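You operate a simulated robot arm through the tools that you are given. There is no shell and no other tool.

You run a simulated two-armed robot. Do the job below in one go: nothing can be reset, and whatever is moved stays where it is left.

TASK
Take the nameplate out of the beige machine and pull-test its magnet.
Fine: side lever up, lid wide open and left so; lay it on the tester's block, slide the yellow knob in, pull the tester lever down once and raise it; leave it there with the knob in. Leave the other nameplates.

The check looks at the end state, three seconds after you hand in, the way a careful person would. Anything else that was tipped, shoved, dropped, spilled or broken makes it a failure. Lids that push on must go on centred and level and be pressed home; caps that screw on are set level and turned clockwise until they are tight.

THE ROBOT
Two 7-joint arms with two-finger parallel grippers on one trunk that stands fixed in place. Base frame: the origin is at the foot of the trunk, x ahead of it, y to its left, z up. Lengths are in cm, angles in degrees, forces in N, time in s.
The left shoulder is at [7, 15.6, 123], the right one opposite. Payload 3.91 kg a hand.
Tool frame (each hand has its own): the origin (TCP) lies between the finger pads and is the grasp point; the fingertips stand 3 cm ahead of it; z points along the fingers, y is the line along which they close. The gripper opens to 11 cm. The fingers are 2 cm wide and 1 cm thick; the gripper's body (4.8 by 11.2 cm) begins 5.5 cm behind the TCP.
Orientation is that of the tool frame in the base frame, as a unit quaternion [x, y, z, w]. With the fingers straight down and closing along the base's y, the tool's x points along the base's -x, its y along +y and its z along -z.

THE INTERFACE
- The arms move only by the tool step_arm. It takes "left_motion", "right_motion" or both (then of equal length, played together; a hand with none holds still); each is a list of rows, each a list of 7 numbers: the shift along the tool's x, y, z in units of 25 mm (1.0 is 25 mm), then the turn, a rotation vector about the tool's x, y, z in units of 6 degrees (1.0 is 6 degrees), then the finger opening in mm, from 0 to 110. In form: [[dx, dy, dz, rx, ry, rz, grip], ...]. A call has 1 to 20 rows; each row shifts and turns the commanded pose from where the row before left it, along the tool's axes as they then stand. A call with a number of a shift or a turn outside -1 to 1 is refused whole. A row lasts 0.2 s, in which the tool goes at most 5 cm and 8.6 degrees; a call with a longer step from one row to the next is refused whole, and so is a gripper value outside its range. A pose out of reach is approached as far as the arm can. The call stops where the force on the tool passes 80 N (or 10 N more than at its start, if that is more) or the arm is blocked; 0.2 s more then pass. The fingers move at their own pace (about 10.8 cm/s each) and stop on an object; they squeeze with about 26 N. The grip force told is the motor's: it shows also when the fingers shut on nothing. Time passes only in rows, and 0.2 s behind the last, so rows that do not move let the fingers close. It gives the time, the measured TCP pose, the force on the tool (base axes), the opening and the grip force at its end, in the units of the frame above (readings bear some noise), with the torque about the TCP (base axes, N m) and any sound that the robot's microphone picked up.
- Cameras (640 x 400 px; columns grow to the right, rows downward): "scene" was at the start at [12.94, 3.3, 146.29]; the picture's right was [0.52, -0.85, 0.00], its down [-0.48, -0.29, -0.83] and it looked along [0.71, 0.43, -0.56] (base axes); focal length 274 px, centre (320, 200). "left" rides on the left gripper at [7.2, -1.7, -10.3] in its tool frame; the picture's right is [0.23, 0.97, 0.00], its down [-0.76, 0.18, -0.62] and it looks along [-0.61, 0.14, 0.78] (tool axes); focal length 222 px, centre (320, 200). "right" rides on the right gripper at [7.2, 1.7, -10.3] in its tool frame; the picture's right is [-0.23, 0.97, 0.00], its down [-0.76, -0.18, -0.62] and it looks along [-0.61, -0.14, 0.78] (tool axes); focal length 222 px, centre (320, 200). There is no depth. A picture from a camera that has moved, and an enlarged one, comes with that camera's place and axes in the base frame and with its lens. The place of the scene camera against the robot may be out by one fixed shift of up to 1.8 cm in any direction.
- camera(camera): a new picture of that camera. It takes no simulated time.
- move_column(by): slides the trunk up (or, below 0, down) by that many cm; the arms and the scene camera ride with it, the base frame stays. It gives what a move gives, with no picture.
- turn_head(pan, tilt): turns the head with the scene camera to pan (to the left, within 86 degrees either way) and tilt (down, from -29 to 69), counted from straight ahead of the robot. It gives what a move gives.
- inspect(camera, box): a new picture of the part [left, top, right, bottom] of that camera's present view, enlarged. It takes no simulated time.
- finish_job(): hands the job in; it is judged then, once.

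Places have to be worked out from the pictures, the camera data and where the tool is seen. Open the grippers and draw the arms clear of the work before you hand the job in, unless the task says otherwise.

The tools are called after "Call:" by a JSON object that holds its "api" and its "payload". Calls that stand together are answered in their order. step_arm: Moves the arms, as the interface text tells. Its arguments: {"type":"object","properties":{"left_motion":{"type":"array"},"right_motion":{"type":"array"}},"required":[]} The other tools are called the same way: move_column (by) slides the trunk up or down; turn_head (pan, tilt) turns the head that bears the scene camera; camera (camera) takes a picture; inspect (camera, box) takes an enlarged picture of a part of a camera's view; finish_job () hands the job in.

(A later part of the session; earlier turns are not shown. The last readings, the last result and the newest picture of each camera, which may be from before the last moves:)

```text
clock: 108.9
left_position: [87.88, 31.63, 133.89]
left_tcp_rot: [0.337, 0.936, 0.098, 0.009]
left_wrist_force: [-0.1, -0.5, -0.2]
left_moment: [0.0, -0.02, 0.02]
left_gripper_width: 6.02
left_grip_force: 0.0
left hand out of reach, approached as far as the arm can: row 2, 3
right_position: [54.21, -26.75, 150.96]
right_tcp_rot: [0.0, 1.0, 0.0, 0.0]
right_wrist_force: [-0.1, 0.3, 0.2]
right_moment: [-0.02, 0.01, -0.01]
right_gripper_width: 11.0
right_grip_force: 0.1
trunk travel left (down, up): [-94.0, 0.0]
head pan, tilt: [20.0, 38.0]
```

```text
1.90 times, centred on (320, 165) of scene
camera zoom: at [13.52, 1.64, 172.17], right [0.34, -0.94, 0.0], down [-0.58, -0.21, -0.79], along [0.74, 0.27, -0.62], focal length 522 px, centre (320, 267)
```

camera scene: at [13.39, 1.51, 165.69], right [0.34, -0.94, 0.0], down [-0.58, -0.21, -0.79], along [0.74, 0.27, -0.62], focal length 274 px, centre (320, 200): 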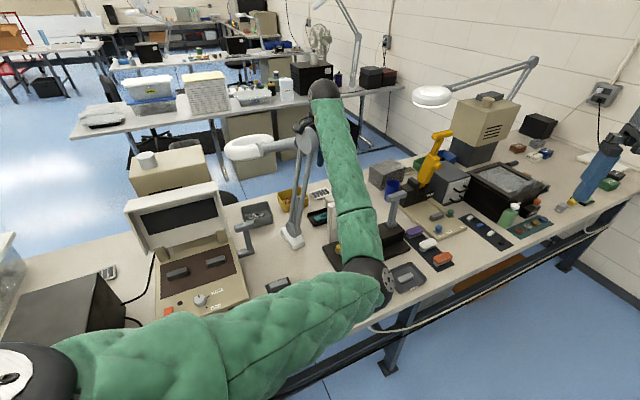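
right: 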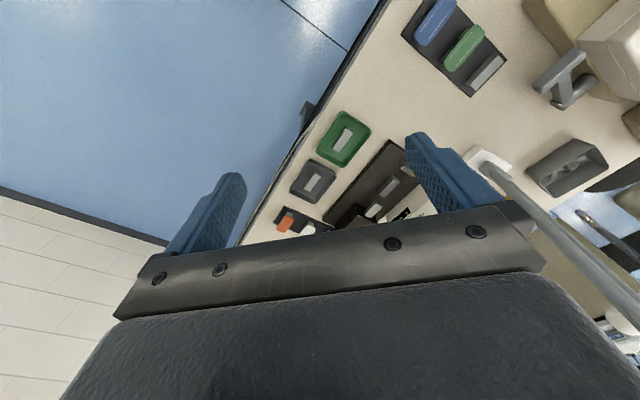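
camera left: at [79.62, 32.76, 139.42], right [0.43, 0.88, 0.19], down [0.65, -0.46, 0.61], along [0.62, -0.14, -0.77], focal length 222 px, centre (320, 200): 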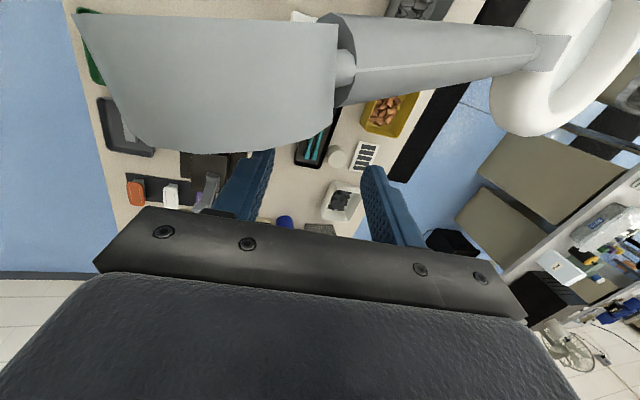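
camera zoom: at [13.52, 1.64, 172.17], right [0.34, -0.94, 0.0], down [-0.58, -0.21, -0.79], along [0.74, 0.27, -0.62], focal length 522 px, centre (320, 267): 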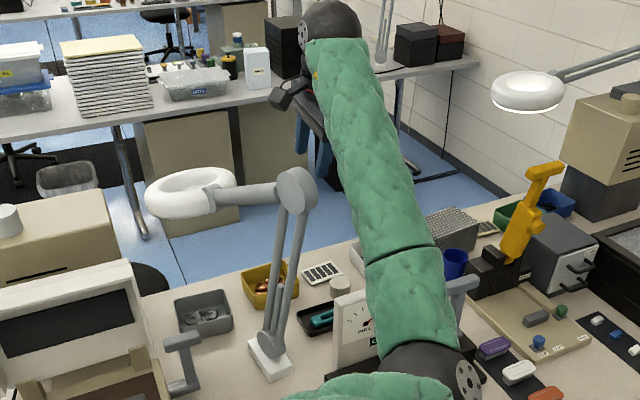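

Call:
{"api": "step_arm", "payload": {"left_motion": [[-0.5, -0.65, -0.15, 0, 0, 0, 60], [-0.5, -0.65, -0.15, 0, 0, 0, 60], [-0.5, -0.65, -0.15, 0, 0, 0, 60], [-0.5, -0.65, -0.15, 0, 0, 0, 60], [0, 0, 0, 0, 0, 0, 60]]}}

Call:
{"api": "camera", "payload": {"camera": "scene"}}

Call:
{"api": "camera", "payload": {"camera": "left"}}

```text
clock: 110.1
left_position: [91.11, 25.68, 131.69]
left_tcp_rot: [0.336, 0.937, 0.098, 0.009]
left_wrist_force: [-0.4, 0.2, 0.3]
left_moment: [-0.02, -0.01, 0.0]
left_gripper_width: 5.99
left_grip_force: 0.0
left hand out of reach, approached as far as the arm can: row 1, 2, 3, 4
right_position: [54.25, -26.82, 150.97]
right_tcp_rot: [-0.001, 1.0, 0.0, 0.0]
right_wrist_force: [-0.1, 0.4, 0.1]
right_moment: [0.02, -0.01, 0.01]
right_gripper_width: 11.0
right_grip_force: 0.0
trunk travel left (down, up): [-94.0, 0.0]
head pan, tilt: [20.0, 38.0]
```

```text
taken
camera scene: at [13.52, 1.61, 172.17], right [0.34, -0.94, 0.0], down [-0.58, -0.21, -0.79], along [0.74, 0.27, -0.62], focal length 274 px, centre (320, 200)
```

scene: 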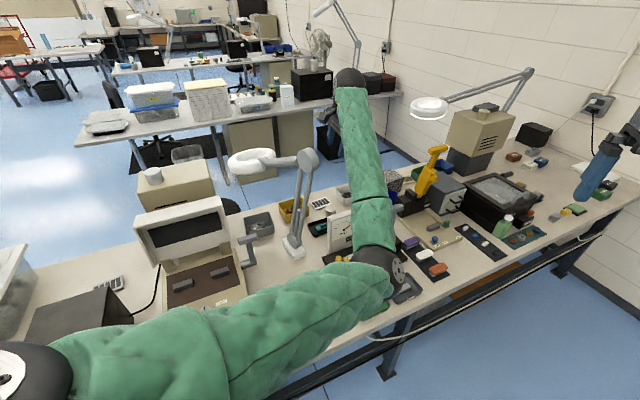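

```text
taken
camera left: at [83.53, 26.99, 141.82], right [0.43, 0.88, 0.2], down [0.65, -0.46, 0.61], along [0.62, -0.14, -0.77], focal length 222 px, centre (320, 200)
```

left: 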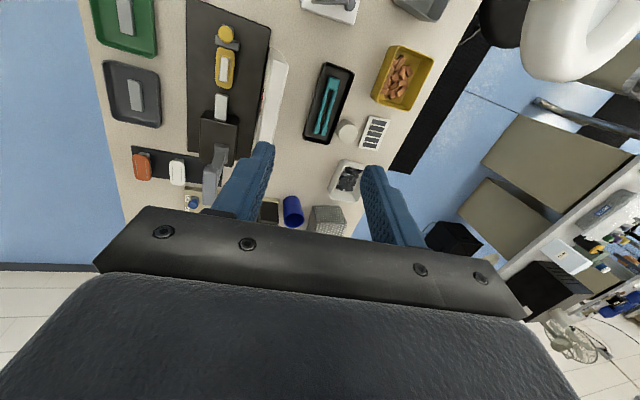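

The hand is now past the lamp and the tester below looks right (plate on block, knob in, lever up). The wrist is at a limit, so I turn the hand's yaw back toward neutral, which also swings the bracket away from the lamp.

Call:
{"api": "step_arm", "payload": {"left_motion": [[0, 0, 0, 0, 0, -0.9, 60], [0, 0, 0, 0, 0, -0.9, 60], [0, 0, 0, 0, 0, -0.9, 60], [0, 0, 0, 0, 0, -0.9, 60], [0, 0, 0, 0, 0, -0.9, 60], [0, 0, 0, 0, 0, -0.9, 60], [0, 0, 0, 0, 0, 0, 60]]}}

Call:
{"api": "camera", "payload": {"camera": "scene"}}

```text
clock: 111.7
left_position: [91.12, 25.72, 131.81]
left_tcp_rot: [0.061, 0.994, 0.09, 0.034]
left_wrist_force: [-0.2, 0.1, 0.1]
left_moment: [-0.02, -0.03, 0.0]
left_gripper_width: 5.98
left_grip_force: 0.1
right_position: [54.27, -26.82, 150.99]
right_tcp_rot: [0.0, 1.0, -0.001, 0.0]
right_wrist_force: [-0.6, 0.3, -0.7]
right_moment: [-0.03, 0.01, -0.02]
right_gripper_width: 10.99
right_grip_force: 0.1
trunk travel left (down, up): [-94.0, 0.0]
head pan, tilt: [20.0, 38.0]
```

```text
taken
camera scene: at [13.54, 1.55, 172.17], right [0.34, -0.94, 0.0], down [-0.58, -0.21, -0.79], along [0.74, 0.27, -0.62], focal length 274 px, centre (320, 200)
```

scene: 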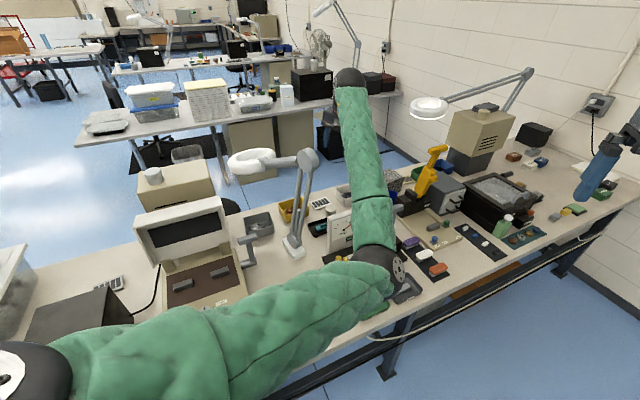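

Orientation is free again. I move the hand to the right (−y) and slightly up, away from the lamp, then back toward the robot.

Call:
{"api": "step_arm", "payload": {"left_motion": [[0, -0.8, -0.3, 0, 0, 0, 60], [0, -0.8, -0.3, 0, 0, 0, 60], [0, -0.8, -0.3, 0, 0, 0, 60], [0, -0.8, -0.3, 0, 0, 0, 60], [0, -0.8, -0.3, 0, 0, 0, 60], [0, 0, 0, 0, 0, 0, 60]]}}

Call:
{"api": "camera", "payload": {"camera": "scene"}}

```text
clock: 113.1
left_position: [94.45, 17.71, 130.62]
left_tcp_rot: [0.061, 0.993, 0.091, 0.036]
left_wrist_force: [0.4, 0.5, 0.7]
left_moment: [0.02, 0.01, -0.02]
left_gripper_width: 5.99
left_grip_force: 0.2
left hand out of reach, approached as far as the arm can: row 1, 2, 3, 4, 5
right_position: [54.16, -26.78, 150.9]
right_tcp_rot: [0.0, 1.0, 0.0, 0.0]
right_wrist_force: [0.5, -0.6, -0.5]
right_moment: [0.0, 0.03, 0.0]
right_gripper_width: 10.99
right_grip_force: 0.0
trunk travel left (down, up): [-94.0, 0.0]
head pan, tilt: [20.0, 38.0]
```

```text
taken
camera scene: at [13.52, 1.59, 172.17], right [0.34, -0.94, 0.0], down [-0.58, -0.21, -0.79], along [0.74, 0.27, -0.62], focal length 274 px, centre (320, 200)
```

scene: 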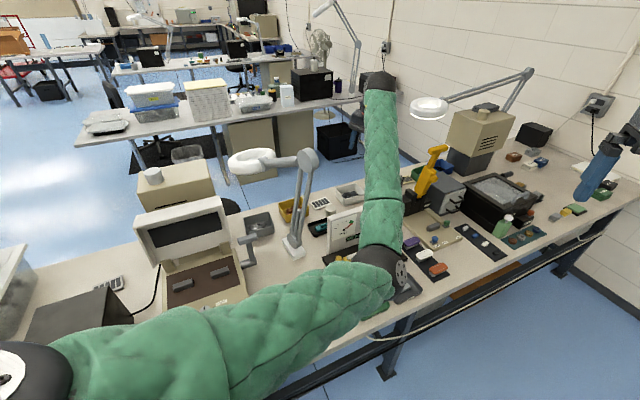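

Call:
{"api": "step_arm", "payload": {"left_motion": [[0.8, -0.3, 0, 0, 0, 0, 60], [0.8, -0.3, 0, 0, 0, 0, 60], [0.8, -0.2, 0, 0, 0, 0, 60], [0, 0, 0, 0, 0, 0, 60]]}}

Call:
{"api": "camera", "payload": {"camera": "scene"}}

```text
clock: 114.3
left_position: [92.82, 20.45, 129.48]
left_tcp_rot: [0.05, 0.993, 0.098, 0.047]
left_wrist_force: [-0.4, 0.1, -0.7]
left_moment: [0.03, -0.01, -0.01]
left_gripper_width: 6.0
left_grip_force: 0.0
left hand out of reach, approached as far as the arm can: row 1, 2, 3
right_position: [54.2, -26.91, 151.08]
right_tcp_rot: [0.0, 1.0, -0.001, 0.0]
right_wrist_force: [-0.3, 0.1, 0.5]
right_moment: [0.02, 0.01, -0.01]
right_gripper_width: 11.0
right_grip_force: 0.0
trunk travel left (down, up): [-94.0, 0.0]
head pan, tilt: [20.0, 38.0]
stopped in row 4 (left hand): the arm was blocked; the commanded pose is now the measured one
```

```text
taken
camera scene: at [13.53, 1.56, 172.17], right [0.34, -0.94, 0.0], down [-0.58, -0.21, -0.79], along [0.74, 0.27, -0.62], focal length 274 px, centre (320, 200)
```

scene: 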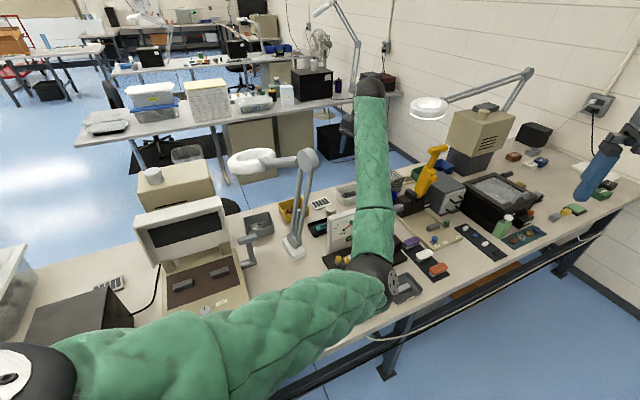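

The limit seems to be wrist bend (forearm rising, hand pointing straight down). I pitch the hand forward 30° to relieve it, then retract.

Call:
{"api": "step_arm", "payload": {"left_motion": [[0, 0, 0, 0, -0.9, 0, 60], [0, 0, 0, 0, -0.9, 0, 60], [0, 0, 0, 0, -0.9, 0, 60], [0, 0, 0, 0, -0.9, 0, 60], [0, 0, 0, 0, -0.9, 0, 60], [0, 0, 0, 0, 0, 0, 60]]}}

Call:
{"api": "camera", "payload": {"camera": "scene"}}

```text
clock: 115.9
left_position: [93.59, 24.43, 132.65]
left_tcp_rot: [0.054, 0.949, 0.105, 0.292]
left_wrist_force: [0.1, -0.7, -0.2]
left_moment: [-0.04, 0.0, 0.0]
left_gripper_width: 5.98
left_grip_force: 0.0
right_position: [54.19, -26.81, 151.01]
right_tcp_rot: [0.001, 1.0, 0.0, 0.0]
right_wrist_force: [0.5, -0.5, 0.2]
right_moment: [-0.01, 0.02, -0.01]
right_gripper_width: 11.02
right_grip_force: 0.0
trunk travel left (down, up): [-94.0, 0.0]
head pan, tilt: [20.0, 38.0]
stopped in row 6 (left hand): the arm was blocked; the commanded pose is now the measured one
```

```text
taken
camera scene: at [13.52, 1.55, 172.17], right [0.34, -0.94, 0.0], down [-0.58, -0.21, -0.79], along [0.74, 0.27, -0.62], focal length 274 px, centre (320, 200)
```

scene: 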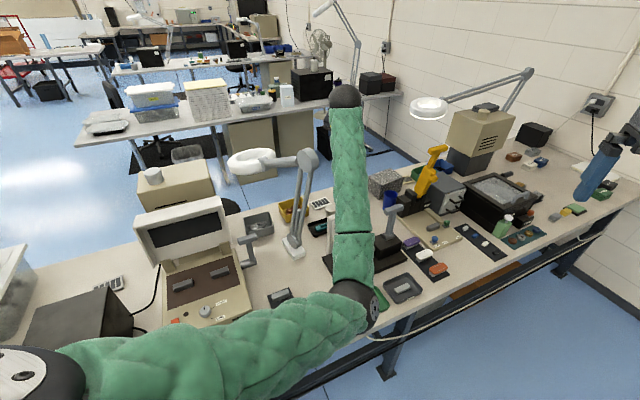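

Call:
{"api": "step_arm", "payload": {"left_motion": [[0, 0, -0.8, 0, 0, 0, 60], [0, 0, -0.8, 0, 0, 0, 60], [0, 0, -0.8, 0, 0, 0, 60], [0, 0, 0, 0, 0, 0, 60]]}}

Call:
{"api": "camera", "payload": {"camera": "scene"}}

```text
clock: 116.9
left_position: [90.19, 23.21, 137.15]
left_tcp_rot: [0.056, 0.95, 0.101, 0.292]
left_wrist_force: [0.5, -0.3, -0.7]
left_moment: [-0.01, -0.01, -0.08]
left_gripper_width: 5.99
left_grip_force: 0.1
right_position: [54.17, -26.85, 151.01]
right_tcp_rot: [0.0, 1.0, 0.001, 0.0]
right_wrist_force: [-0.2, 0.0, -0.1]
right_moment: [-0.01, 0.04, 0.01]
right_gripper_width: 11.01
right_grip_force: 0.1
trunk travel left (down, up): [-94.0, 0.0]
head pan, tilt: [20.0, 38.0]
```

```text
taken
camera scene: at [13.54, 1.55, 172.17], right [0.34, -0.94, 0.0], down [-0.58, -0.21, -0.79], along [0.74, 0.27, -0.62], focal length 274 px, centre (320, 200)
```

scene: 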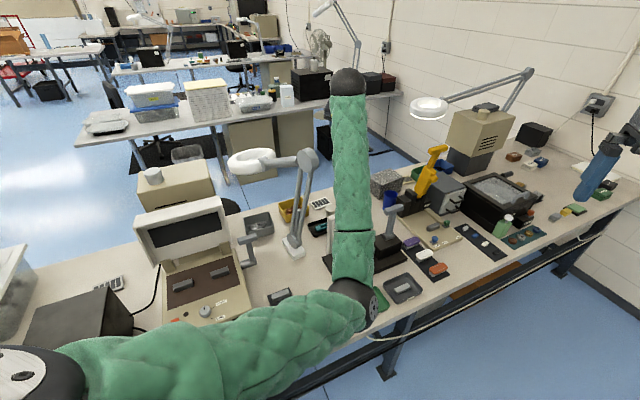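

That works freely. I continue retracting up and back along the tool axis.

Call:
{"api": "step_arm", "payload": {"left_motion": [[0, 0, -0.8, 0, 0, 0, 60], [0, 0, -0.8, 0, 0, 0, 60], [0, 0, -0.8, 0, 0, 0, 60], [0, 0, -0.8, 0, 0, 0, 60], [0, 0, -0.8, 0, 0, 0, 60], [0, 0, -0.8, 0, 0, 0, 60], [0, 0, 0, 0, 0, 0, 60]]}}

Call:
{"api": "camera", "payload": {"camera": "scene"}}

```text
clock: 118.5
left_position: [83.43, 21.53, 147.06]
left_tcp_rot: [0.055, 0.95, 0.103, 0.291]
left_wrist_force: [-0.2, -0.1, -0.1]
left_moment: [0.0, 0.01, -0.01]
left_gripper_width: 6.0
left_grip_force: 0.0
right_position: [54.21, -26.74, 151.04]
right_tcp_rot: [0.0, 1.0, 0.0, 0.0]
right_wrist_force: [-0.5, 0.5, 0.0]
right_moment: [-0.02, -0.03, -0.02]
right_gripper_width: 11.0
right_grip_force: 0.0
trunk travel left (down, up): [-94.0, 0.0]
head pan, tilt: [20.0, 38.0]
```

```text
taken
camera scene: at [13.56, 1.66, 172.17], right [0.34, -0.94, 0.0], down [-0.58, -0.21, -0.79], along [0.74, 0.27, -0.62], focal length 274 px, centre (320, 200)
```

scene: 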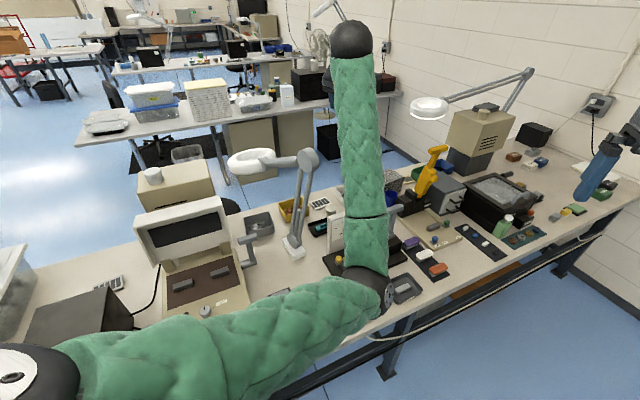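

Call:
{"api": "step_arm", "payload": {"left_motion": [[0.625, 0.7, -0.25, 0, 0, 0, 60], [0.625, 0.7, -0.25, 0, 0, 0, 60], [0.625, 0.7, -0.25, 0, 0, 0, 60], [0.625, 0.7, -0.25, 0, 0, 0, 60], [0, 0, 0, 0, 0, 0, 60]]}}

Call:
{"api": "camera", "payload": {"camera": "scene"}}

```text
clock: 119.7
left_position: [77.83, 30.87, 147.09]
left_tcp_rot: [0.045, 0.947, 0.12, 0.293]
left_wrist_force: [0.7, 0.0, 0.0]
left_moment: [0.0, -0.03, 0.04]
left_gripper_width: 6.0
left_grip_force: 0.0
left hand out of reach, approached as far as the arm can: row 4
right_position: [54.22, -26.81, 150.92]
right_tcp_rot: [0.001, 1.0, 0.0, 0.0]
right_wrist_force: [1.3, 0.2, -0.1]
right_moment: [0.0, -0.01, 0.0]
right_gripper_width: 11.02
right_grip_force: 0.0
trunk travel left (down, up): [-94.0, 0.0]
head pan, tilt: [20.0, 38.0]
```

```text
taken
camera scene: at [13.53, 1.55, 172.17], right [0.34, -0.94, 0.0], down [-0.58, -0.21, -0.79], along [0.74, 0.27, -0.62], focal length 274 px, centre (320, 200)
```

scene: 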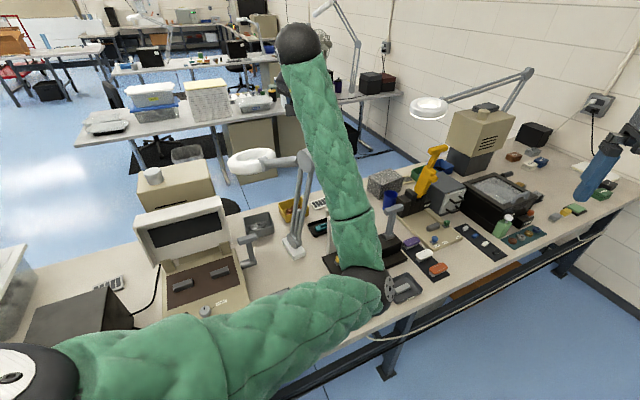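

Call:
{"api": "step_arm", "payload": {"left_motion": [[0, 0, 0, 0, 0, -0.9, 60], [0, 0, 0, 0, 0, -0.9, 60], [0, 0, 0, 0, 0, -0.9, 60], [0, 0, 0, 0, 0, -0.9, 60], [0, 0, 0, 0, 0, -0.9, 60], [0, 0, 0, 0, 0, 0, 60]]}}

Call:
{"api": "camera", "payload": {"camera": "scene"}}

```text
clock: 121.1
left_position: [77.87, 30.92, 147.14]
left_tcp_rot: [-0.177, 0.932, 0.045, 0.312]
left_wrist_force: [0.3, 0.5, 0.5]
left_moment: [0.03, 0.0, 0.0]
left_gripper_width: 6.01
left_grip_force: 0.1
right_position: [54.17, -26.75, 151.01]
right_tcp_rot: [0.0, 1.0, 0.0, 0.0]
right_wrist_force: [-0.2, -0.2, -1.2]
right_moment: [0.01, -0.02, 0.0]
right_gripper_width: 11.0
right_grip_force: 0.1
trunk travel left (down, up): [-94.0, 0.0]
head pan, tilt: [20.0, 38.0]
```

```text
taken
camera scene: at [13.53, 1.56, 172.17], right [0.34, -0.94, 0.0], down [-0.58, -0.21, -0.79], along [0.74, 0.27, -0.62], focal length 274 px, centre (320, 200)
```

scene: 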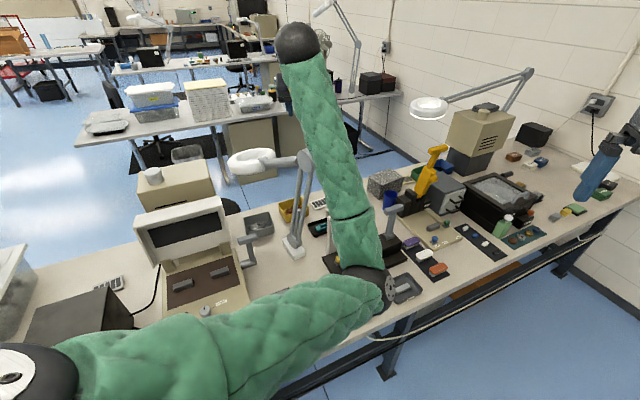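

Call:
{"api": "step_arm", "payload": {"left_motion": [[0.25, 0.9, -0.22, 0, 0, 0, 60], [0.25, 0.9, -0.22, 0, 0, 0, 60], [0.25, 0.9, -0.22, 0, 0, 0, 60], [0.25, 0.9, -0.22, 0, 0, 0, 60], [0, 0, 0, 0, 0, 0, 60]]}}

Call:
{"api": "camera", "payload": {"camera": "scene"}}

```text
clock: 122.3
left_position: [73.0, 37.94, 145.75]
left_tcp_rot: [-0.174, 0.934, 0.041, 0.31]
left_wrist_force: [-0.2, 1.3, 0.2]
left_moment: [0.0, -0.01, 0.02]
left_gripper_width: 5.99
left_grip_force: 0.1
left hand out of reach, approached as far as the arm can: row 1, 2, 3, 4
right_position: [54.3, -26.9, 151.01]
right_tcp_rot: [0.0, 1.0, 0.0, 0.0]
right_wrist_force: [-1.0, -0.4, -0.3]
right_moment: [0.0, 0.04, 0.0]
right_gripper_width: 10.99
right_grip_force: 0.1
trunk travel left (down, up): [-94.0, 0.0]
head pan, tilt: [20.0, 38.0]
```

```text
taken
camera scene: at [13.53, 1.52, 172.17], right [0.34, -0.94, 0.0], down [-0.58, -0.21, -0.79], along [0.74, 0.27, -0.62], focal length 274 px, centre (320, 200)
```

scene: 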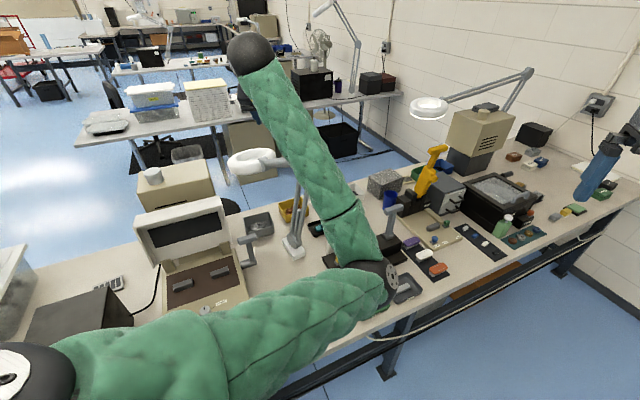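

Call:
{"api": "step_arm", "payload": {"left_motion": [[0.2, 0.8, -0.3, 0, 0, -0.6, 60], [0.2, 0.8, -0.3, 0, 0, -0.6, 60], [0.2, 0.8, -0.3, 0, 0, -0.6, 60], [0.2, 0.8, -0.3, 0, 0, -0.6, 60], [0, 0, 0, 0, 0, 0, 60]]}}

Call:
{"api": "camera", "payload": {"camera": "scene"}}

```text
clock: 123.5
left_position: [68.09, 43.95, 145.58]
left_tcp_rot: [-0.284, 0.907, -0.006, 0.309]
left_wrist_force: [-0.1, 0.2, 0.9]
left_moment: [-0.01, 0.0, 0.02]
left_gripper_width: 6.0
left_grip_force: 0.0
left hand out of reach, approached as far as the arm can: row 1, 2, 3, 4
right_position: [54.28, -26.97, 150.94]
right_tcp_rot: [0.0, 1.0, 0.0, 0.0]
right_wrist_force: [0.9, -1.0, 0.6]
right_moment: [0.01, 0.01, -0.01]
right_gripper_width: 10.98
right_grip_force: 0.0
trunk travel left (down, up): [-94.0, 0.0]
head pan, tilt: [20.0, 38.0]
```

```text
taken
camera scene: at [13.53, 1.5, 172.17], right [0.34, -0.94, 0.0], down [-0.58, -0.21, -0.79], along [0.74, 0.27, -0.62], focal length 274 px, centre (320, 200)
```

scene: 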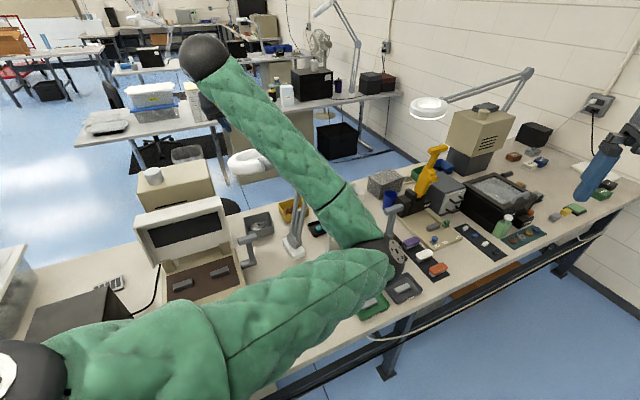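

The hand is now high and clear of everything. I check the lamp and the tester closely from here.

Call:
{"api": "inspect", "payload": {"camera": "scene", "box": [220, 130, 320, 270]}}

Call:
{"api": "inspect", "payload": {"camera": "scene", "box": [300, 180, 460, 300]}}

Call:
{"api": "turn_head", "payload": {"pan": 45, "tilt": 45}}

Call:
{"api": "camera", "payload": {"camera": "scene"}}

```text
2.86 times, centred on (270, 200) of scene
camera zoom: at [13.53, 1.5, 172.17], right [0.34, -0.94, 0.0], down [-0.58, -0.21, -0.79], along [0.74, 0.27, -0.62], focal length 783 px, centre (463, 200)
```

zoom: 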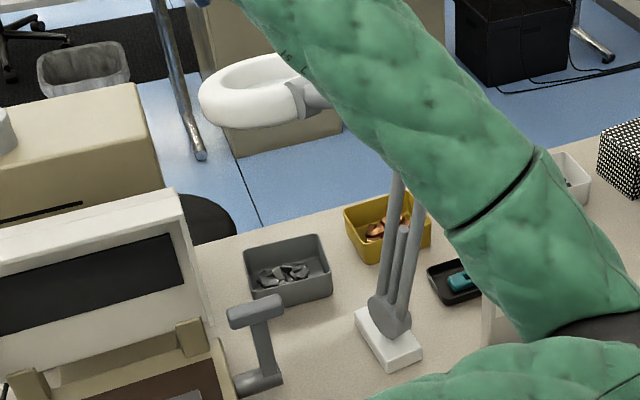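

```text
3.33 times, centred on (380, 240) of scene
camera zoom: at [13.53, 1.5, 172.17], right [0.34, -0.94, 0.0], down [-0.58, -0.21, -0.79], along [0.74, 0.27, -0.62], focal length 913 px, centre (120, 67)
```

zoom: 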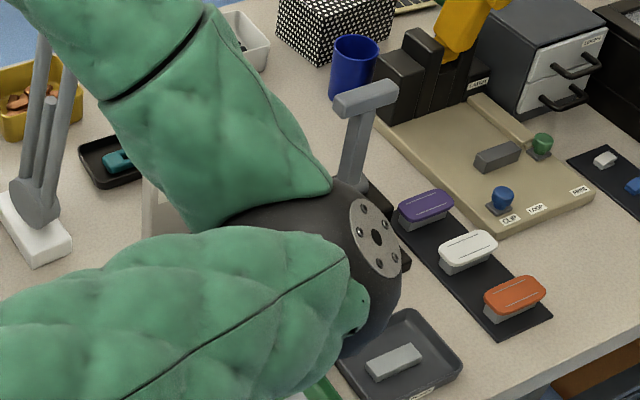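

```text
clock: 124.4
left_position: [67.94, 44.22, 145.61]
left_tcp_rot: [-0.284, 0.907, -0.006, 0.311]
left_wrist_force: [-0.8, 0.5, -1.2]
left_moment: [0.01, -0.01, 0.0]
left_gripper_width: 6.02
left_grip_force: 0.0
right_position: [54.21, -26.89, 150.95]
right_tcp_rot: [0.0, 1.0, 0.0, 0.001]
right_wrist_force: [0.3, -0.6, 0.2]
right_moment: [0.0, -0.02, -0.03]
right_gripper_width: 11.0
right_grip_force: 0.0
trunk travel left (down, up): [-94.0, 0.0]
head pan, tilt: [45.0, 45.0]
```

```text
taken
camera scene: at [11.16, 4.38, 171.15], right [0.71, -0.71, 0.0], down [-0.5, -0.5, -0.71], along [0.5, 0.5, -0.71], focal length 274 px, centre (320, 200)
```

scene: 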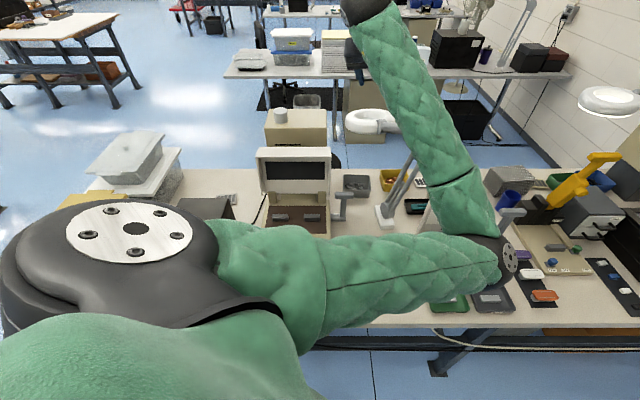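

Comparing before/after, the lamp's base hasn't moved but its arm has swivelled about 12° on its base. I'll restore it by gently pushing its arm back; first I reposition and reorient the left hand at a safe height.

Call:
{"api": "step_arm", "payload": {"left_motion": [[-0.785, 0.43, 0.2, 0, 0, 0, 0], [-0.785, 0.43, 0.2, 0, 0, 0, 0], [-0.785, 0.43, 0.2, 0, 0, 0, 0], [-0.785, 0.43, 0.2, 0, 0, 0, 0], [0, 0, 0, 0, 0, 0, 0]]}}

Call:
{"api": "camera", "payload": {"camera": "scene"}}

Call:
{"api": "camera", "payload": {"camera": "left"}}

```text
clock: 125.6
left_position: [72.0, 52.2, 147.45]
left_tcp_rot: [-0.284, 0.908, -0.007, 0.309]
left_wrist_force: [-0.1, 0.1, -0.6]
left_moment: [0.01, 0.01, -0.03]
left_gripper_width: 0.0
left_grip_force: 26.6
right_position: [54.16, -26.84, 151.04]
right_tcp_rot: [0.001, 1.0, 0.0, 0.0]
right_wrist_force: [-0.7, -0.4, 0.2]
right_moment: [-0.04, -0.01, 0.01]
right_gripper_width: 10.97
right_grip_force: 0.0
trunk travel left (down, up): [-94.0, 0.0]
head pan, tilt: [45.0, 45.0]
```

```text
taken
camera scene: at [11.15, 4.32, 171.15], right [0.71, -0.71, 0.0], down [-0.5, -0.5, -0.71], along [0.5, 0.5, -0.71], focal length 274 px, centre (320, 200)
```

scene: 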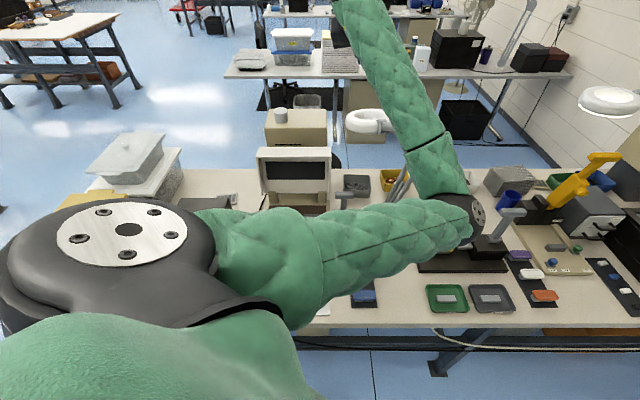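

```text
taken
camera left: at [62.36, 45.03, 152.09], right [-0.64, 0.7, -0.31], down [0.05, 0.44, 0.89], along [0.76, 0.56, -0.32], focal length 222 px, centre (320, 200)
```

left: 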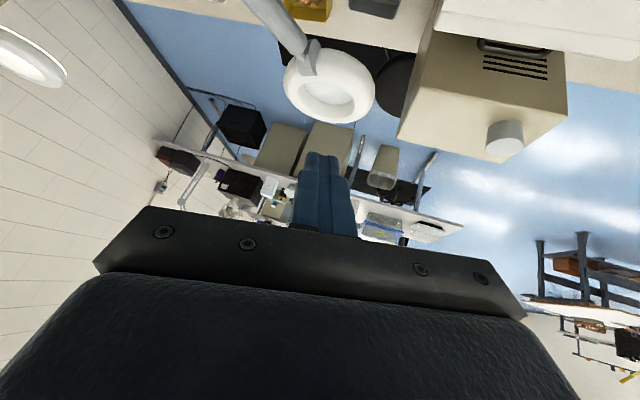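

From here the lamp arm is visible (ring ≈(98,63.5,112), arm ≈(91.5,53,118)). I turn the hand so that its fingers face the arm for a gentle push.

Call:
{"api": "step_arm", "payload": {"left_motion": [[0, 0, 0, 0.356, 0.16, 0.87, 0], [0, 0, 0, 0.356, 0.16, 0.87, 0], [0, 0, 0, 0.356, 0.16, 0.87, 0], [0, 0, 0, 0.356, 0.16, 0.87, 0], [0, 0, 0, 0.356, 0.16, 0.87, 0], [0, 0, 0, 0.356, 0.16, 0.87, 0], [0, 0, 0, 0.356, 0.16, 0.87, 0], [0, 0, 0, 0.356, 0.16, 0.87, 0], [0, 0, 0, 0.356, 0.16, 0.87, 0], [0, 0, 0, 0.356, 0.16, 0.87, 0], [0, 0, 0, 0, 0, 0, 0]]}}

Call:
{"api": "camera", "payload": {"camera": "left"}}

Call:
{"api": "camera", "payload": {"camera": "scene"}}

```text
clock: 128.0
left_position: [72.05, 52.14, 147.43]
left_tcp_rot: [0.202, 0.944, -0.056, 0.253]
left_wrist_force: [0.1, 0.4, 0.3]
left_moment: [0.02, -0.03, 0.0]
left_gripper_width: 0.0
left_grip_force: 26.3
right_position: [54.34, -26.81, 151.02]
right_tcp_rot: [-0.001, 1.0, 0.001, 0.0]
right_wrist_force: [0.5, 0.0, 0.0]
right_moment: [-0.01, 0.01, 0.02]
right_gripper_width: 11.0
right_grip_force: 0.0
trunk travel left (down, up): [-94.0, 0.0]
head pan, tilt: [45.0, 45.0]
```

```text
taken
camera left: at [61.0, 55.13, 152.7], right [0.22, 0.97, -0.12], down [0.39, 0.02, 0.92], along [0.89, -0.25, -0.38], focal length 222 px, centre (320, 200)
```

left: 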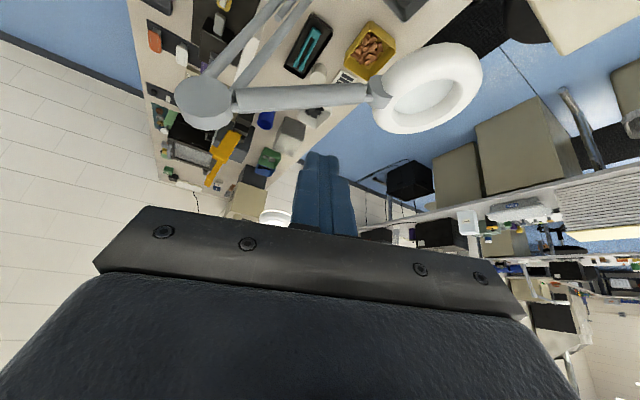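

```text
taken
camera scene: at [11.17, 4.36, 171.15], right [0.71, -0.71, 0.0], down [-0.5, -0.5, -0.71], along [0.5, 0.5, -0.71], focal length 274 px, centre (320, 200)
```

scene: 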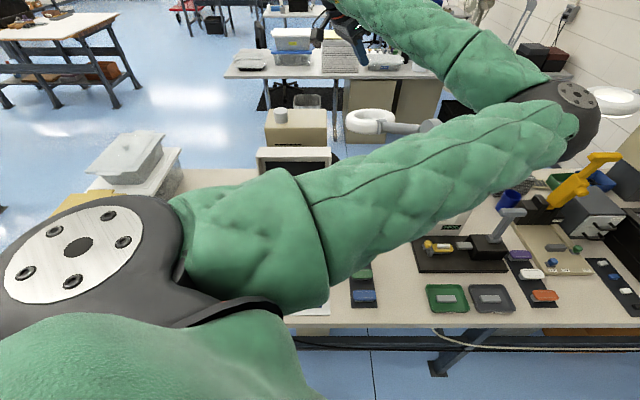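

The lamp arm is in full view. I come down toward its left side, first to a safe height.

Call:
{"api": "step_arm", "payload": {"left_motion": [[-0.137, 0.489, 0.894, 0, 0, 0, 0], [-0.137, 0.489, 0.894, 0, 0, 0, 0], [-0.137, 0.489, 0.894, 0, 0, 0, 0], [-0.137, 0.489, 0.894, 0, 0, 0, 0], [-0.137, 0.489, 0.894, 0, 0, 0, 0], [-0.137, 0.489, 0.894, 0, 0, 0, 0], [-0.137, 0.489, 0.894, 0, 0, 0, 0], [0, 0, 0, 0, 0, 0, 0]]}}

Call:
{"api": "camera", "payload": {"camera": "left"}}

Call:
{"api": "camera", "payload": {"camera": "scene"}}

```text
clock: 129.8
left_position: [84.49, 55.76, 135.1]
left_tcp_rot: [0.203, 0.944, -0.057, 0.252]
left_wrist_force: [-0.1, 0.1, -0.1]
left_moment: [0.01, 0.01, -0.02]
left_gripper_width: 0.0
left_grip_force: 26.5
right_position: [54.34, -26.78, 151.02]
right_tcp_rot: [0.0, 1.0, 0.0, -0.001]
right_wrist_force: [0.5, -0.6, 0.6]
right_moment: [-0.01, 0.02, 0.0]
right_gripper_width: 11.01
right_grip_force: 0.2
trunk travel left (down, up): [-94.0, 0.0]
head pan, tilt: [45.0, 45.0]
```

```text
taken
camera left: at [73.36, 58.82, 140.35], right [0.22, 0.97, -0.12], down [0.39, 0.02, 0.92], along [0.89, -0.25, -0.38], focal length 222 px, centre (320, 200)
```

left: 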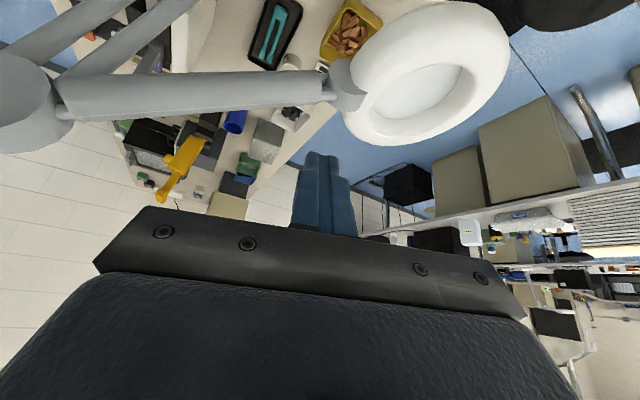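

```text
taken
camera scene: at [11.14, 4.33, 171.15], right [0.71, -0.71, 0.0], down [-0.5, -0.5, -0.71], along [0.5, 0.5, -0.71], focal length 274 px, centre (320, 200)
```

scene: 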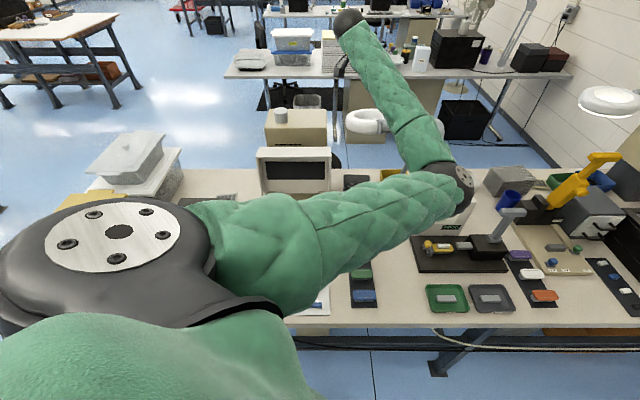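

Two views put the lamp's rod from about (81,30,128) to (95.5,52.7,114). I descend on its left side.

Call:
{"api": "step_arm", "payload": {"left_motion": [[0.28, -0.108, 0.865, 0, 0, 0, 0], [0.28, -0.108, 0.865, 0, 0, 0, 0], [0.28, -0.108, 0.865, 0, 0, 0, 0], [0.28, -0.108, 0.865, 0, 0, 0, 0], [0.28, -0.108, 0.865, 0, 0, 0, 0], [0.28, -0.108, 0.865, 0, 0, 0, 0], [0, 0, 0, 0, 0, 0, 0]]}}

Call:
{"api": "camera", "payload": {"camera": "left"}}

Call:
{"api": "inspect", "payload": {"camera": "scene", "box": [300, 60, 480, 220]}}

```text
clock: 131.4
left_position: [86.4, 53.06, 121.84]
left_tcp_rot: [0.202, 0.944, -0.056, 0.253]
left_wrist_force: [0.3, -0.5, 0.0]
left_moment: [0.0, -0.01, -0.04]
left_gripper_width: 0.02
left_grip_force: 26.3
right_position: [54.21, -26.79, 150.83]
right_tcp_rot: [0.0, 1.0, 0.0, 0.0]
right_wrist_force: [-0.4, -0.7, -0.5]
right_moment: [0.01, -0.01, -0.01]
right_gripper_width: 11.01
right_grip_force: 0.0
trunk travel left (down, up): [-94.0, 0.0]
head pan, tilt: [45.0, 45.0]
```

```text
taken
camera left: at [75.31, 56.08, 127.08], right [0.22, 0.97, -0.12], down [0.39, 0.02, 0.92], along [0.89, -0.25, -0.38], focal length 222 px, centre (320, 200)
```

left: 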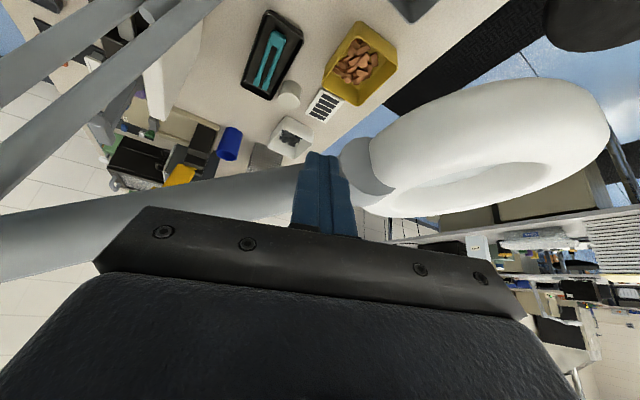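

```text
2.50 times, centred on (390, 140) of scene
camera zoom: at [11.18, 4.38, 171.15], right [0.71, -0.71, 0.0], down [-0.5, -0.5, -0.71], along [0.5, 0.5, -0.71], focal length 685 px, centre (145, 350)
```

zoom: 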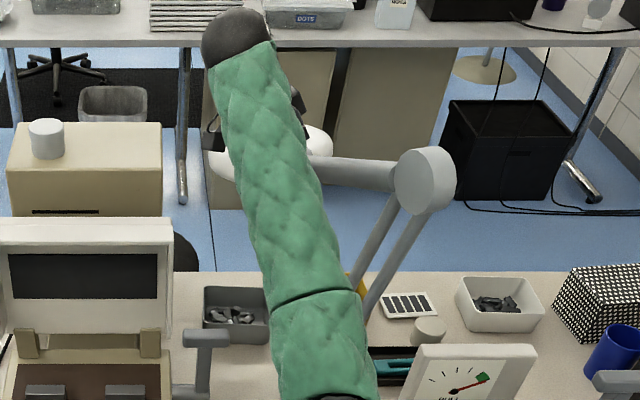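

The rod is at z≈116.5 beside the fingertips. I lower 4.5 cm more and approach until light contact.

Call:
{"api": "step_arm", "payload": {"left_motion": [[0.28, -0.108, 0.865, 0, 0, 0, 0], [0.28, -0.108, 0.865, 0, 0, 0, 0], [0.1, 0, 0.2, 0, 0, 0, 0], [-0.4, 0, 0.23, 0, 0, 0, 0], [-0.4, 0, 0.23, 0, 0, 0, 0], [0, 0, 0, 0, 0, 0, 0]]}}

Call:
{"api": "camera", "payload": {"camera": "left"}}

Call:
{"api": "inspect", "payload": {"camera": "scene", "box": [300, 60, 480, 220]}}

```text
clock: 132.8
left_position: [89.02, 51.13, 116.87]
left_tcp_rot: [0.202, 0.945, -0.057, 0.25]
left_wrist_force: [-4.6, 0.1, -2.7]
left_moment: [-0.04, 0.03, 0.03]
left_gripper_width: 0.0
left_grip_force: 26.0
right_position: [54.14, -26.82, 151.02]
right_tcp_rot: [0.0, 1.0, 0.0, -0.001]
right_wrist_force: [-0.4, 0.0, 0.7]
right_moment: [-0.02, 0.0, -0.02]
right_gripper_width: 11.0
right_grip_force: 0.1
trunk travel left (down, up): [-94.0, 0.0]
head pan, tilt: [45.0, 45.0]
```

```text
taken
camera left: at [78.04, 54.26, 122.05], right [0.22, 0.97, -0.12], down [0.39, 0.02, 0.92], along [0.89, -0.25, -0.38], focal length 222 px, centre (320, 200)
```

left: 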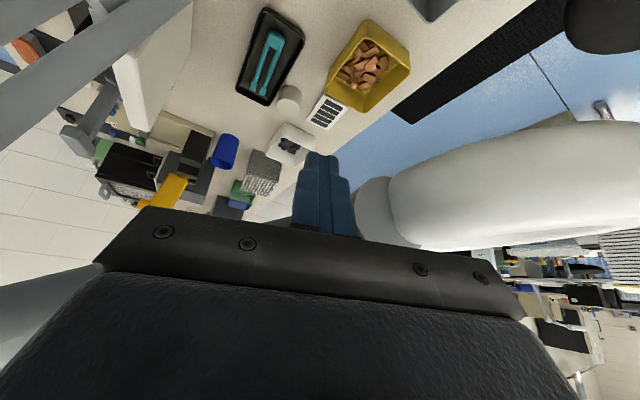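

```text
2.50 times, centred on (390, 140) of scene
camera zoom: at [11.13, 4.4, 171.14], right [0.71, -0.71, 0.0], down [-0.5, -0.5, -0.71], along [0.5, 0.5, -0.71], focal length 685 px, centre (145, 350)
```

zoom: 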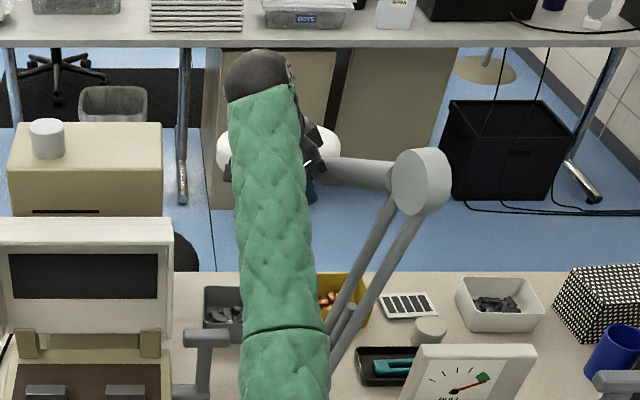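

Light contact (≈5 N) and the lamp is starting to swivel back. I turn the head to the reference view to measure as I push.

Call:
{"api": "turn_head", "payload": {"pan": 20, "tilt": 38}}

Call:
{"api": "inspect", "payload": {"camera": "scene", "box": [220, 100, 340, 200]}}

```text
clock: 133.7
left_position: [89.2, 51.23, 116.83]
left_tcp_rot: [0.203, 0.944, -0.058, 0.252]
left_wrist_force: [-3.7, 0.6, -4.6]
left_moment: [-0.06, 0.02, 0.01]
left_gripper_width: 0.01
left_grip_force: 25.9
right_position: [54.26, -26.71, 151.01]
right_tcp_rot: [0.0, 1.0, 0.001, -0.001]
right_wrist_force: [0.2, 0.5, 0.2]
right_moment: [0.0, -0.03, -0.02]
right_gripper_width: 11.01
right_grip_force: 0.1
trunk travel left (down, up): [-94.0, 0.0]
head pan, tilt: [20.0, 38.0]
```

```text
4.00 times, centred on (280, 150) of scene
camera zoom: at [13.53, 1.63, 172.17], right [0.34, -0.94, 0.0], down [-0.58, -0.21, -0.79], along [0.74, 0.27, -0.62], focal length 1096 px, centre (480, 400)
```

zoom: 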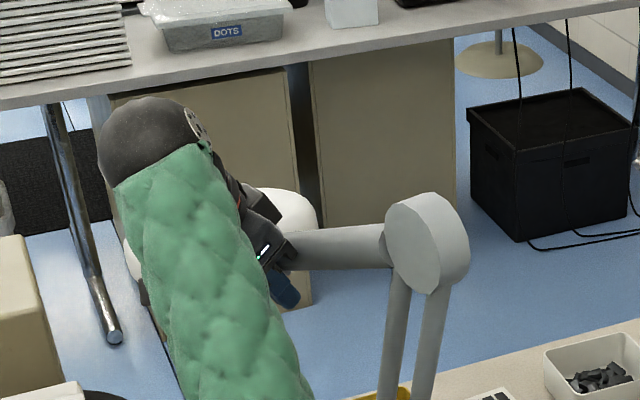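

Joint centre is at column ≈307 in this view versus ≈302 expected originally (≈9° off). I push 1.5 cm in small steps.

Call:
{"api": "step_arm", "payload": {"left_motion": [[-0.173, 0, 0.1, 0, 0, 0, 0], [-0.173, 0, 0.1, 0, 0, 0, 0], [-0.173, 0, 0.1, 0, 0, 0, 0], [0, 0, 0, 0, 0, 0, 0]]}}

Call:
{"api": "inspect", "payload": {"camera": "scene", "box": [220, 100, 340, 200]}}

```text
clock: 134.7
left_position: [90.34, 50.8, 116.86]
left_tcp_rot: [0.203, 0.944, -0.057, 0.253]
left_wrist_force: [-4.1, 9.9, 7.1]
left_moment: [-0.97, 0.02, -0.41]
left_gripper_width: 0.0
left_grip_force: 26.1
right_position: [53.96, -26.67, 151.09]
right_tcp_rot: [0.0, 1.0, 0.0, 0.0]
right_wrist_force: [0.7, 0.0, 0.4]
right_moment: [0.01, 0.0, 0.01]
right_gripper_width: 11.02
right_grip_force: 0.0
trunk travel left (down, up): [-94.0, 0.0]
head pan, tilt: [20.0, 38.0]
```

```text
4.00 times, centred on (280, 150) of scene
camera zoom: at [13.39, 1.7, 172.2], right [0.34, -0.94, 0.0], down [-0.58, -0.21, -0.79], along [0.74, 0.27, -0.62], focal length 1096 px, centre (480, 400)
```

zoom: 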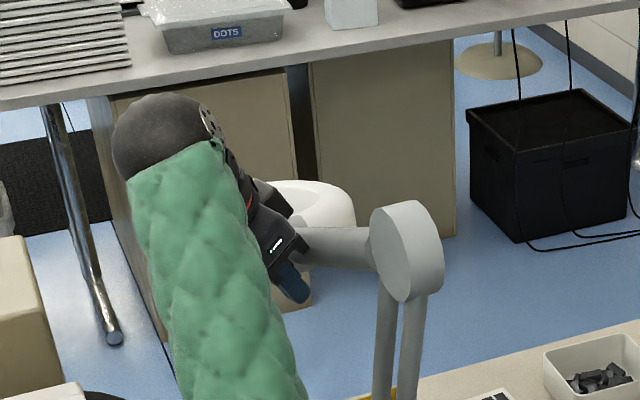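

The joint is back at the expected column (≈302) and the ring matches too. I back away from the lamp and rise.

Call:
{"api": "step_arm", "payload": {"left_motion": [[0.346, 0, -0.2, 0, 0, 0, 0], [0.346, 0, -0.2, 0, 0, 0, 0], [0.346, 0, -0.2, 0, 0, 0, 0], [0.346, 0, -0.2, 0, 0, 0, 0], [0, 0, 0, 0, 0, 0, 0]]}}

Call:
{"api": "inspect", "payload": {"camera": "scene", "box": [220, 100, 340, 200]}}

Call:
{"api": "camera", "payload": {"camera": "left"}}

```text
clock: 135.9
left_position: [86.85, 52.48, 116.67]
left_tcp_rot: [0.204, 0.944, -0.058, 0.251]
left_wrist_force: [1.0, 0.8, 0.9]
left_moment: [0.02, 0.0, -0.01]
left_gripper_width: 0.0
left_grip_force: 26.1
right_position: [54.18, -26.81, 150.99]
right_tcp_rot: [0.0, 1.0, 0.0, 0.001]
right_wrist_force: [0.0, 0.6, -0.3]
right_moment: [0.02, -0.01, 0.02]
right_gripper_width: 10.99
right_grip_force: 0.0
trunk travel left (down, up): [-94.0, 0.0]
head pan, tilt: [20.0, 38.0]
```

```text
4.00 times, centred on (280, 150) of scene
camera zoom: at [13.5, 1.6, 172.18], right [0.34, -0.94, 0.0], down [-0.58, -0.21, -0.79], along [0.74, 0.27, -0.62], focal length 1096 px, centre (480, 400)
```

zoom: 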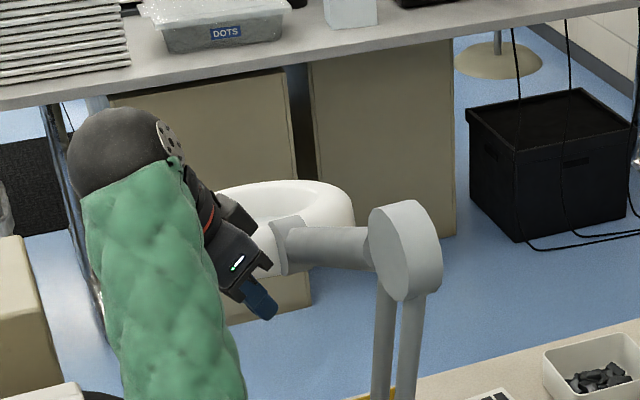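

```text
taken
camera left: at [75.82, 55.35, 122.02], right [0.22, 0.97, -0.12], down [0.39, 0.02, 0.92], along [0.89, -0.25, -0.37], focal length 222 px, centre (320, 200)
```

left: 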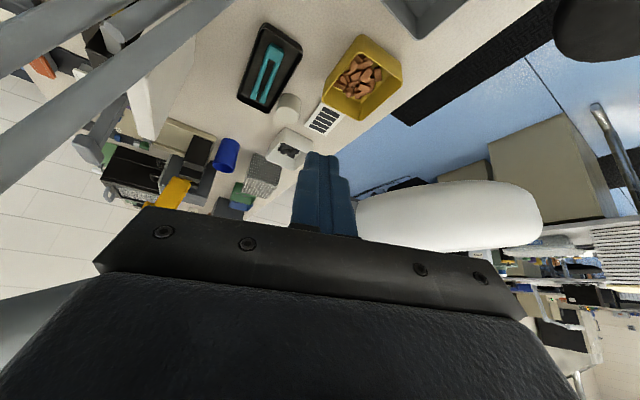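

The lamp holds its place. I rise back along the way I came and then compare with the reference view.

Call:
{"api": "step_arm", "payload": {"left_motion": [[-0.28, 0.108, -0.865, 0, 0, 0, 0], [-0.28, 0.108, -0.865, 0, 0, 0, 0], [-0.28, 0.108, -0.865, 0, 0, 0, 0], [-0.28, 0.108, -0.865, 0, 0, 0, 0], [-0.28, 0.108, -0.865, 0, 0, 0, 0], [-0.28, 0.108, -0.865, 0, 0, 0, 0], [-0.28, 0.108, -0.865, 0, 0, 0, 0], [-0.28, 0.108, -0.865, 0, 0, 0, 0], [0.137, -0.489, -0.894, 0, 0, 0, 0], [0.137, -0.489, -0.894, 0, 0, 0, 0], [0.137, -0.489, -0.894, 0, 0, 0, 0], [0.137, -0.489, -0.894, 0, 0, 0, 0], [0.137, -0.3, -0.894, 0, 0, 0, 0], [0.137, 0, -0.894, 0, 0, 0, 0], [0, 0, 0, 0, 0, 0, 0]]}}

Call:
{"api": "camera", "payload": {"camera": "scene"}}

```text
clock: 139.1
left_position: [74.43, 54.31, 144.9]
left_tcp_rot: [0.203, 0.945, -0.057, 0.252]
left_wrist_force: [-0.3, -0.4, -0.1]
left_moment: [-0.04, 0.01, -0.01]
left_gripper_width: 0.0
left_grip_force: 25.8
right_position: [54.24, -26.83, 151.01]
right_tcp_rot: [0.0, 1.0, 0.0, 0.001]
right_wrist_force: [0.4, 0.4, -0.6]
right_moment: [0.0, -0.01, -0.04]
right_gripper_width: 11.02
right_grip_force: 0.0
trunk travel left (down, up): [-94.0, 0.0]
head pan, tilt: [20.0, 38.0]
```

```text
taken
camera scene: at [13.56, 1.58, 172.17], right [0.34, -0.94, 0.0], down [-0.58, -0.21, -0.79], along [0.74, 0.27, -0.62], focal length 274 px, centre (320, 200)
```

scene: 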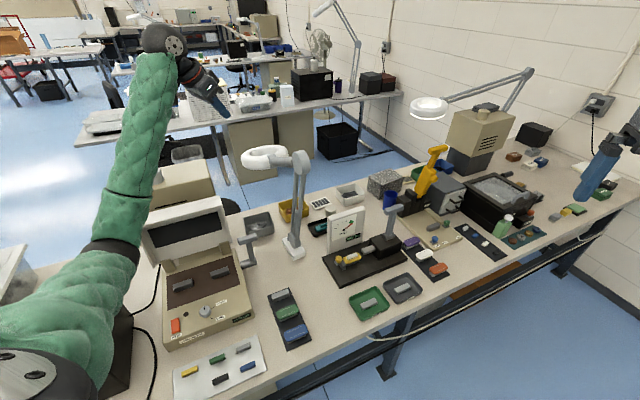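

Now the arm is in a natural posture with a full view. I lower the trunk 9.5 cm to the reference camera height to compare the lamp.

Call:
{"api": "move_column", "payload": {"by": -9.5}}

Call:
{"api": "inspect", "payload": {"camera": "scene", "box": [80, 120, 260, 300]}}

Call:
{"api": "camera", "payload": {"camera": "scene"}}

Call:
{"api": "inspect", "payload": {"camera": "scene", "box": [300, 180, 440, 280]}}

```text
clock: 140.4
left_position: [74.51, 54.43, 135.5]
left_tcp_rot: [0.204, 0.944, -0.058, 0.252]
left_wrist_force: [-0.4, -0.3, -0.2]
left_moment: [-0.01, 0.02, -0.03]
left_gripper_width: 0.01
left_grip_force: 26.1
right_position: [54.32, -26.76, 141.61]
right_tcp_rot: [0.0, 1.0, -0.001, 0.0]
right_wrist_force: [-0.7, -0.4, 0.0]
right_moment: [0.03, 0.01, -0.01]
right_gripper_width: 11.01
right_grip_force: 0.0
trunk travel left (down, up): [-84.5, 9.5]
head pan, tilt: [20.0, 38.0]
```

```text
2.22 times, centred on (170, 210) of scene
camera zoom: at [13.49, 1.6, 162.69], right [0.34, -0.94, 0.0], down [-0.58, -0.21, -0.79], along [0.74, 0.27, -0.62], focal length 609 px, centre (653, 178)
```

zoom: 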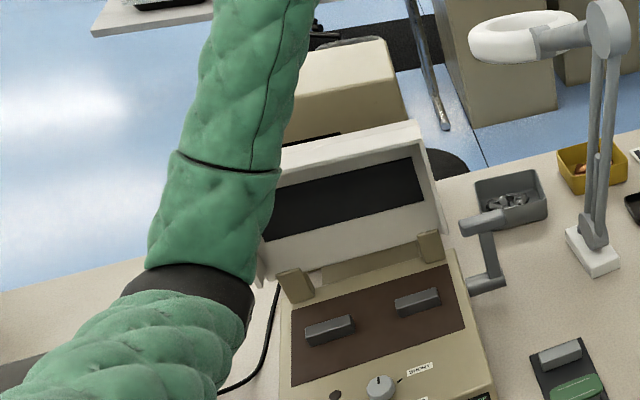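

```text
taken
camera scene: at [13.49, 1.6, 162.69], right [0.34, -0.94, 0.0], down [-0.58, -0.21, -0.79], along [0.74, 0.27, -0.62], focal length 274 px, centre (320, 200)
```

scene: 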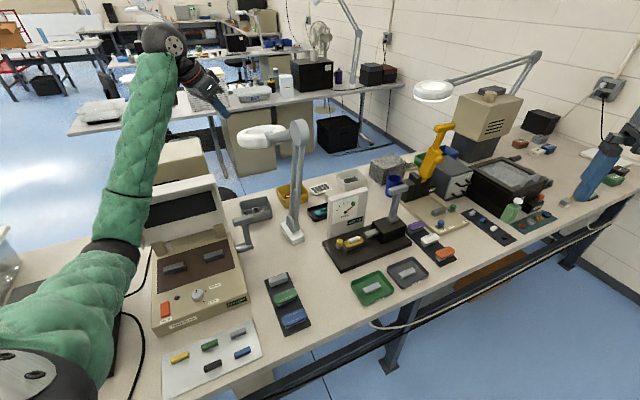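

```text
4.00 times, centred on (370, 230) of scene
camera zoom: at [13.49, 1.6, 162.69], right [0.34, -0.94, 0.0], down [-0.58, -0.21, -0.79], along [0.74, 0.27, -0.62], focal length 1096 px, centre (120, 80)
```

zoom: 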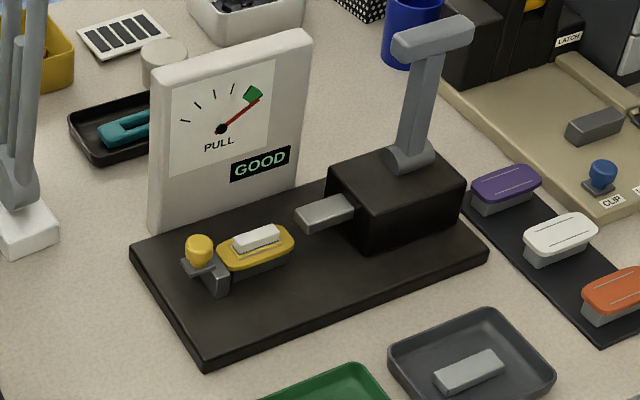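

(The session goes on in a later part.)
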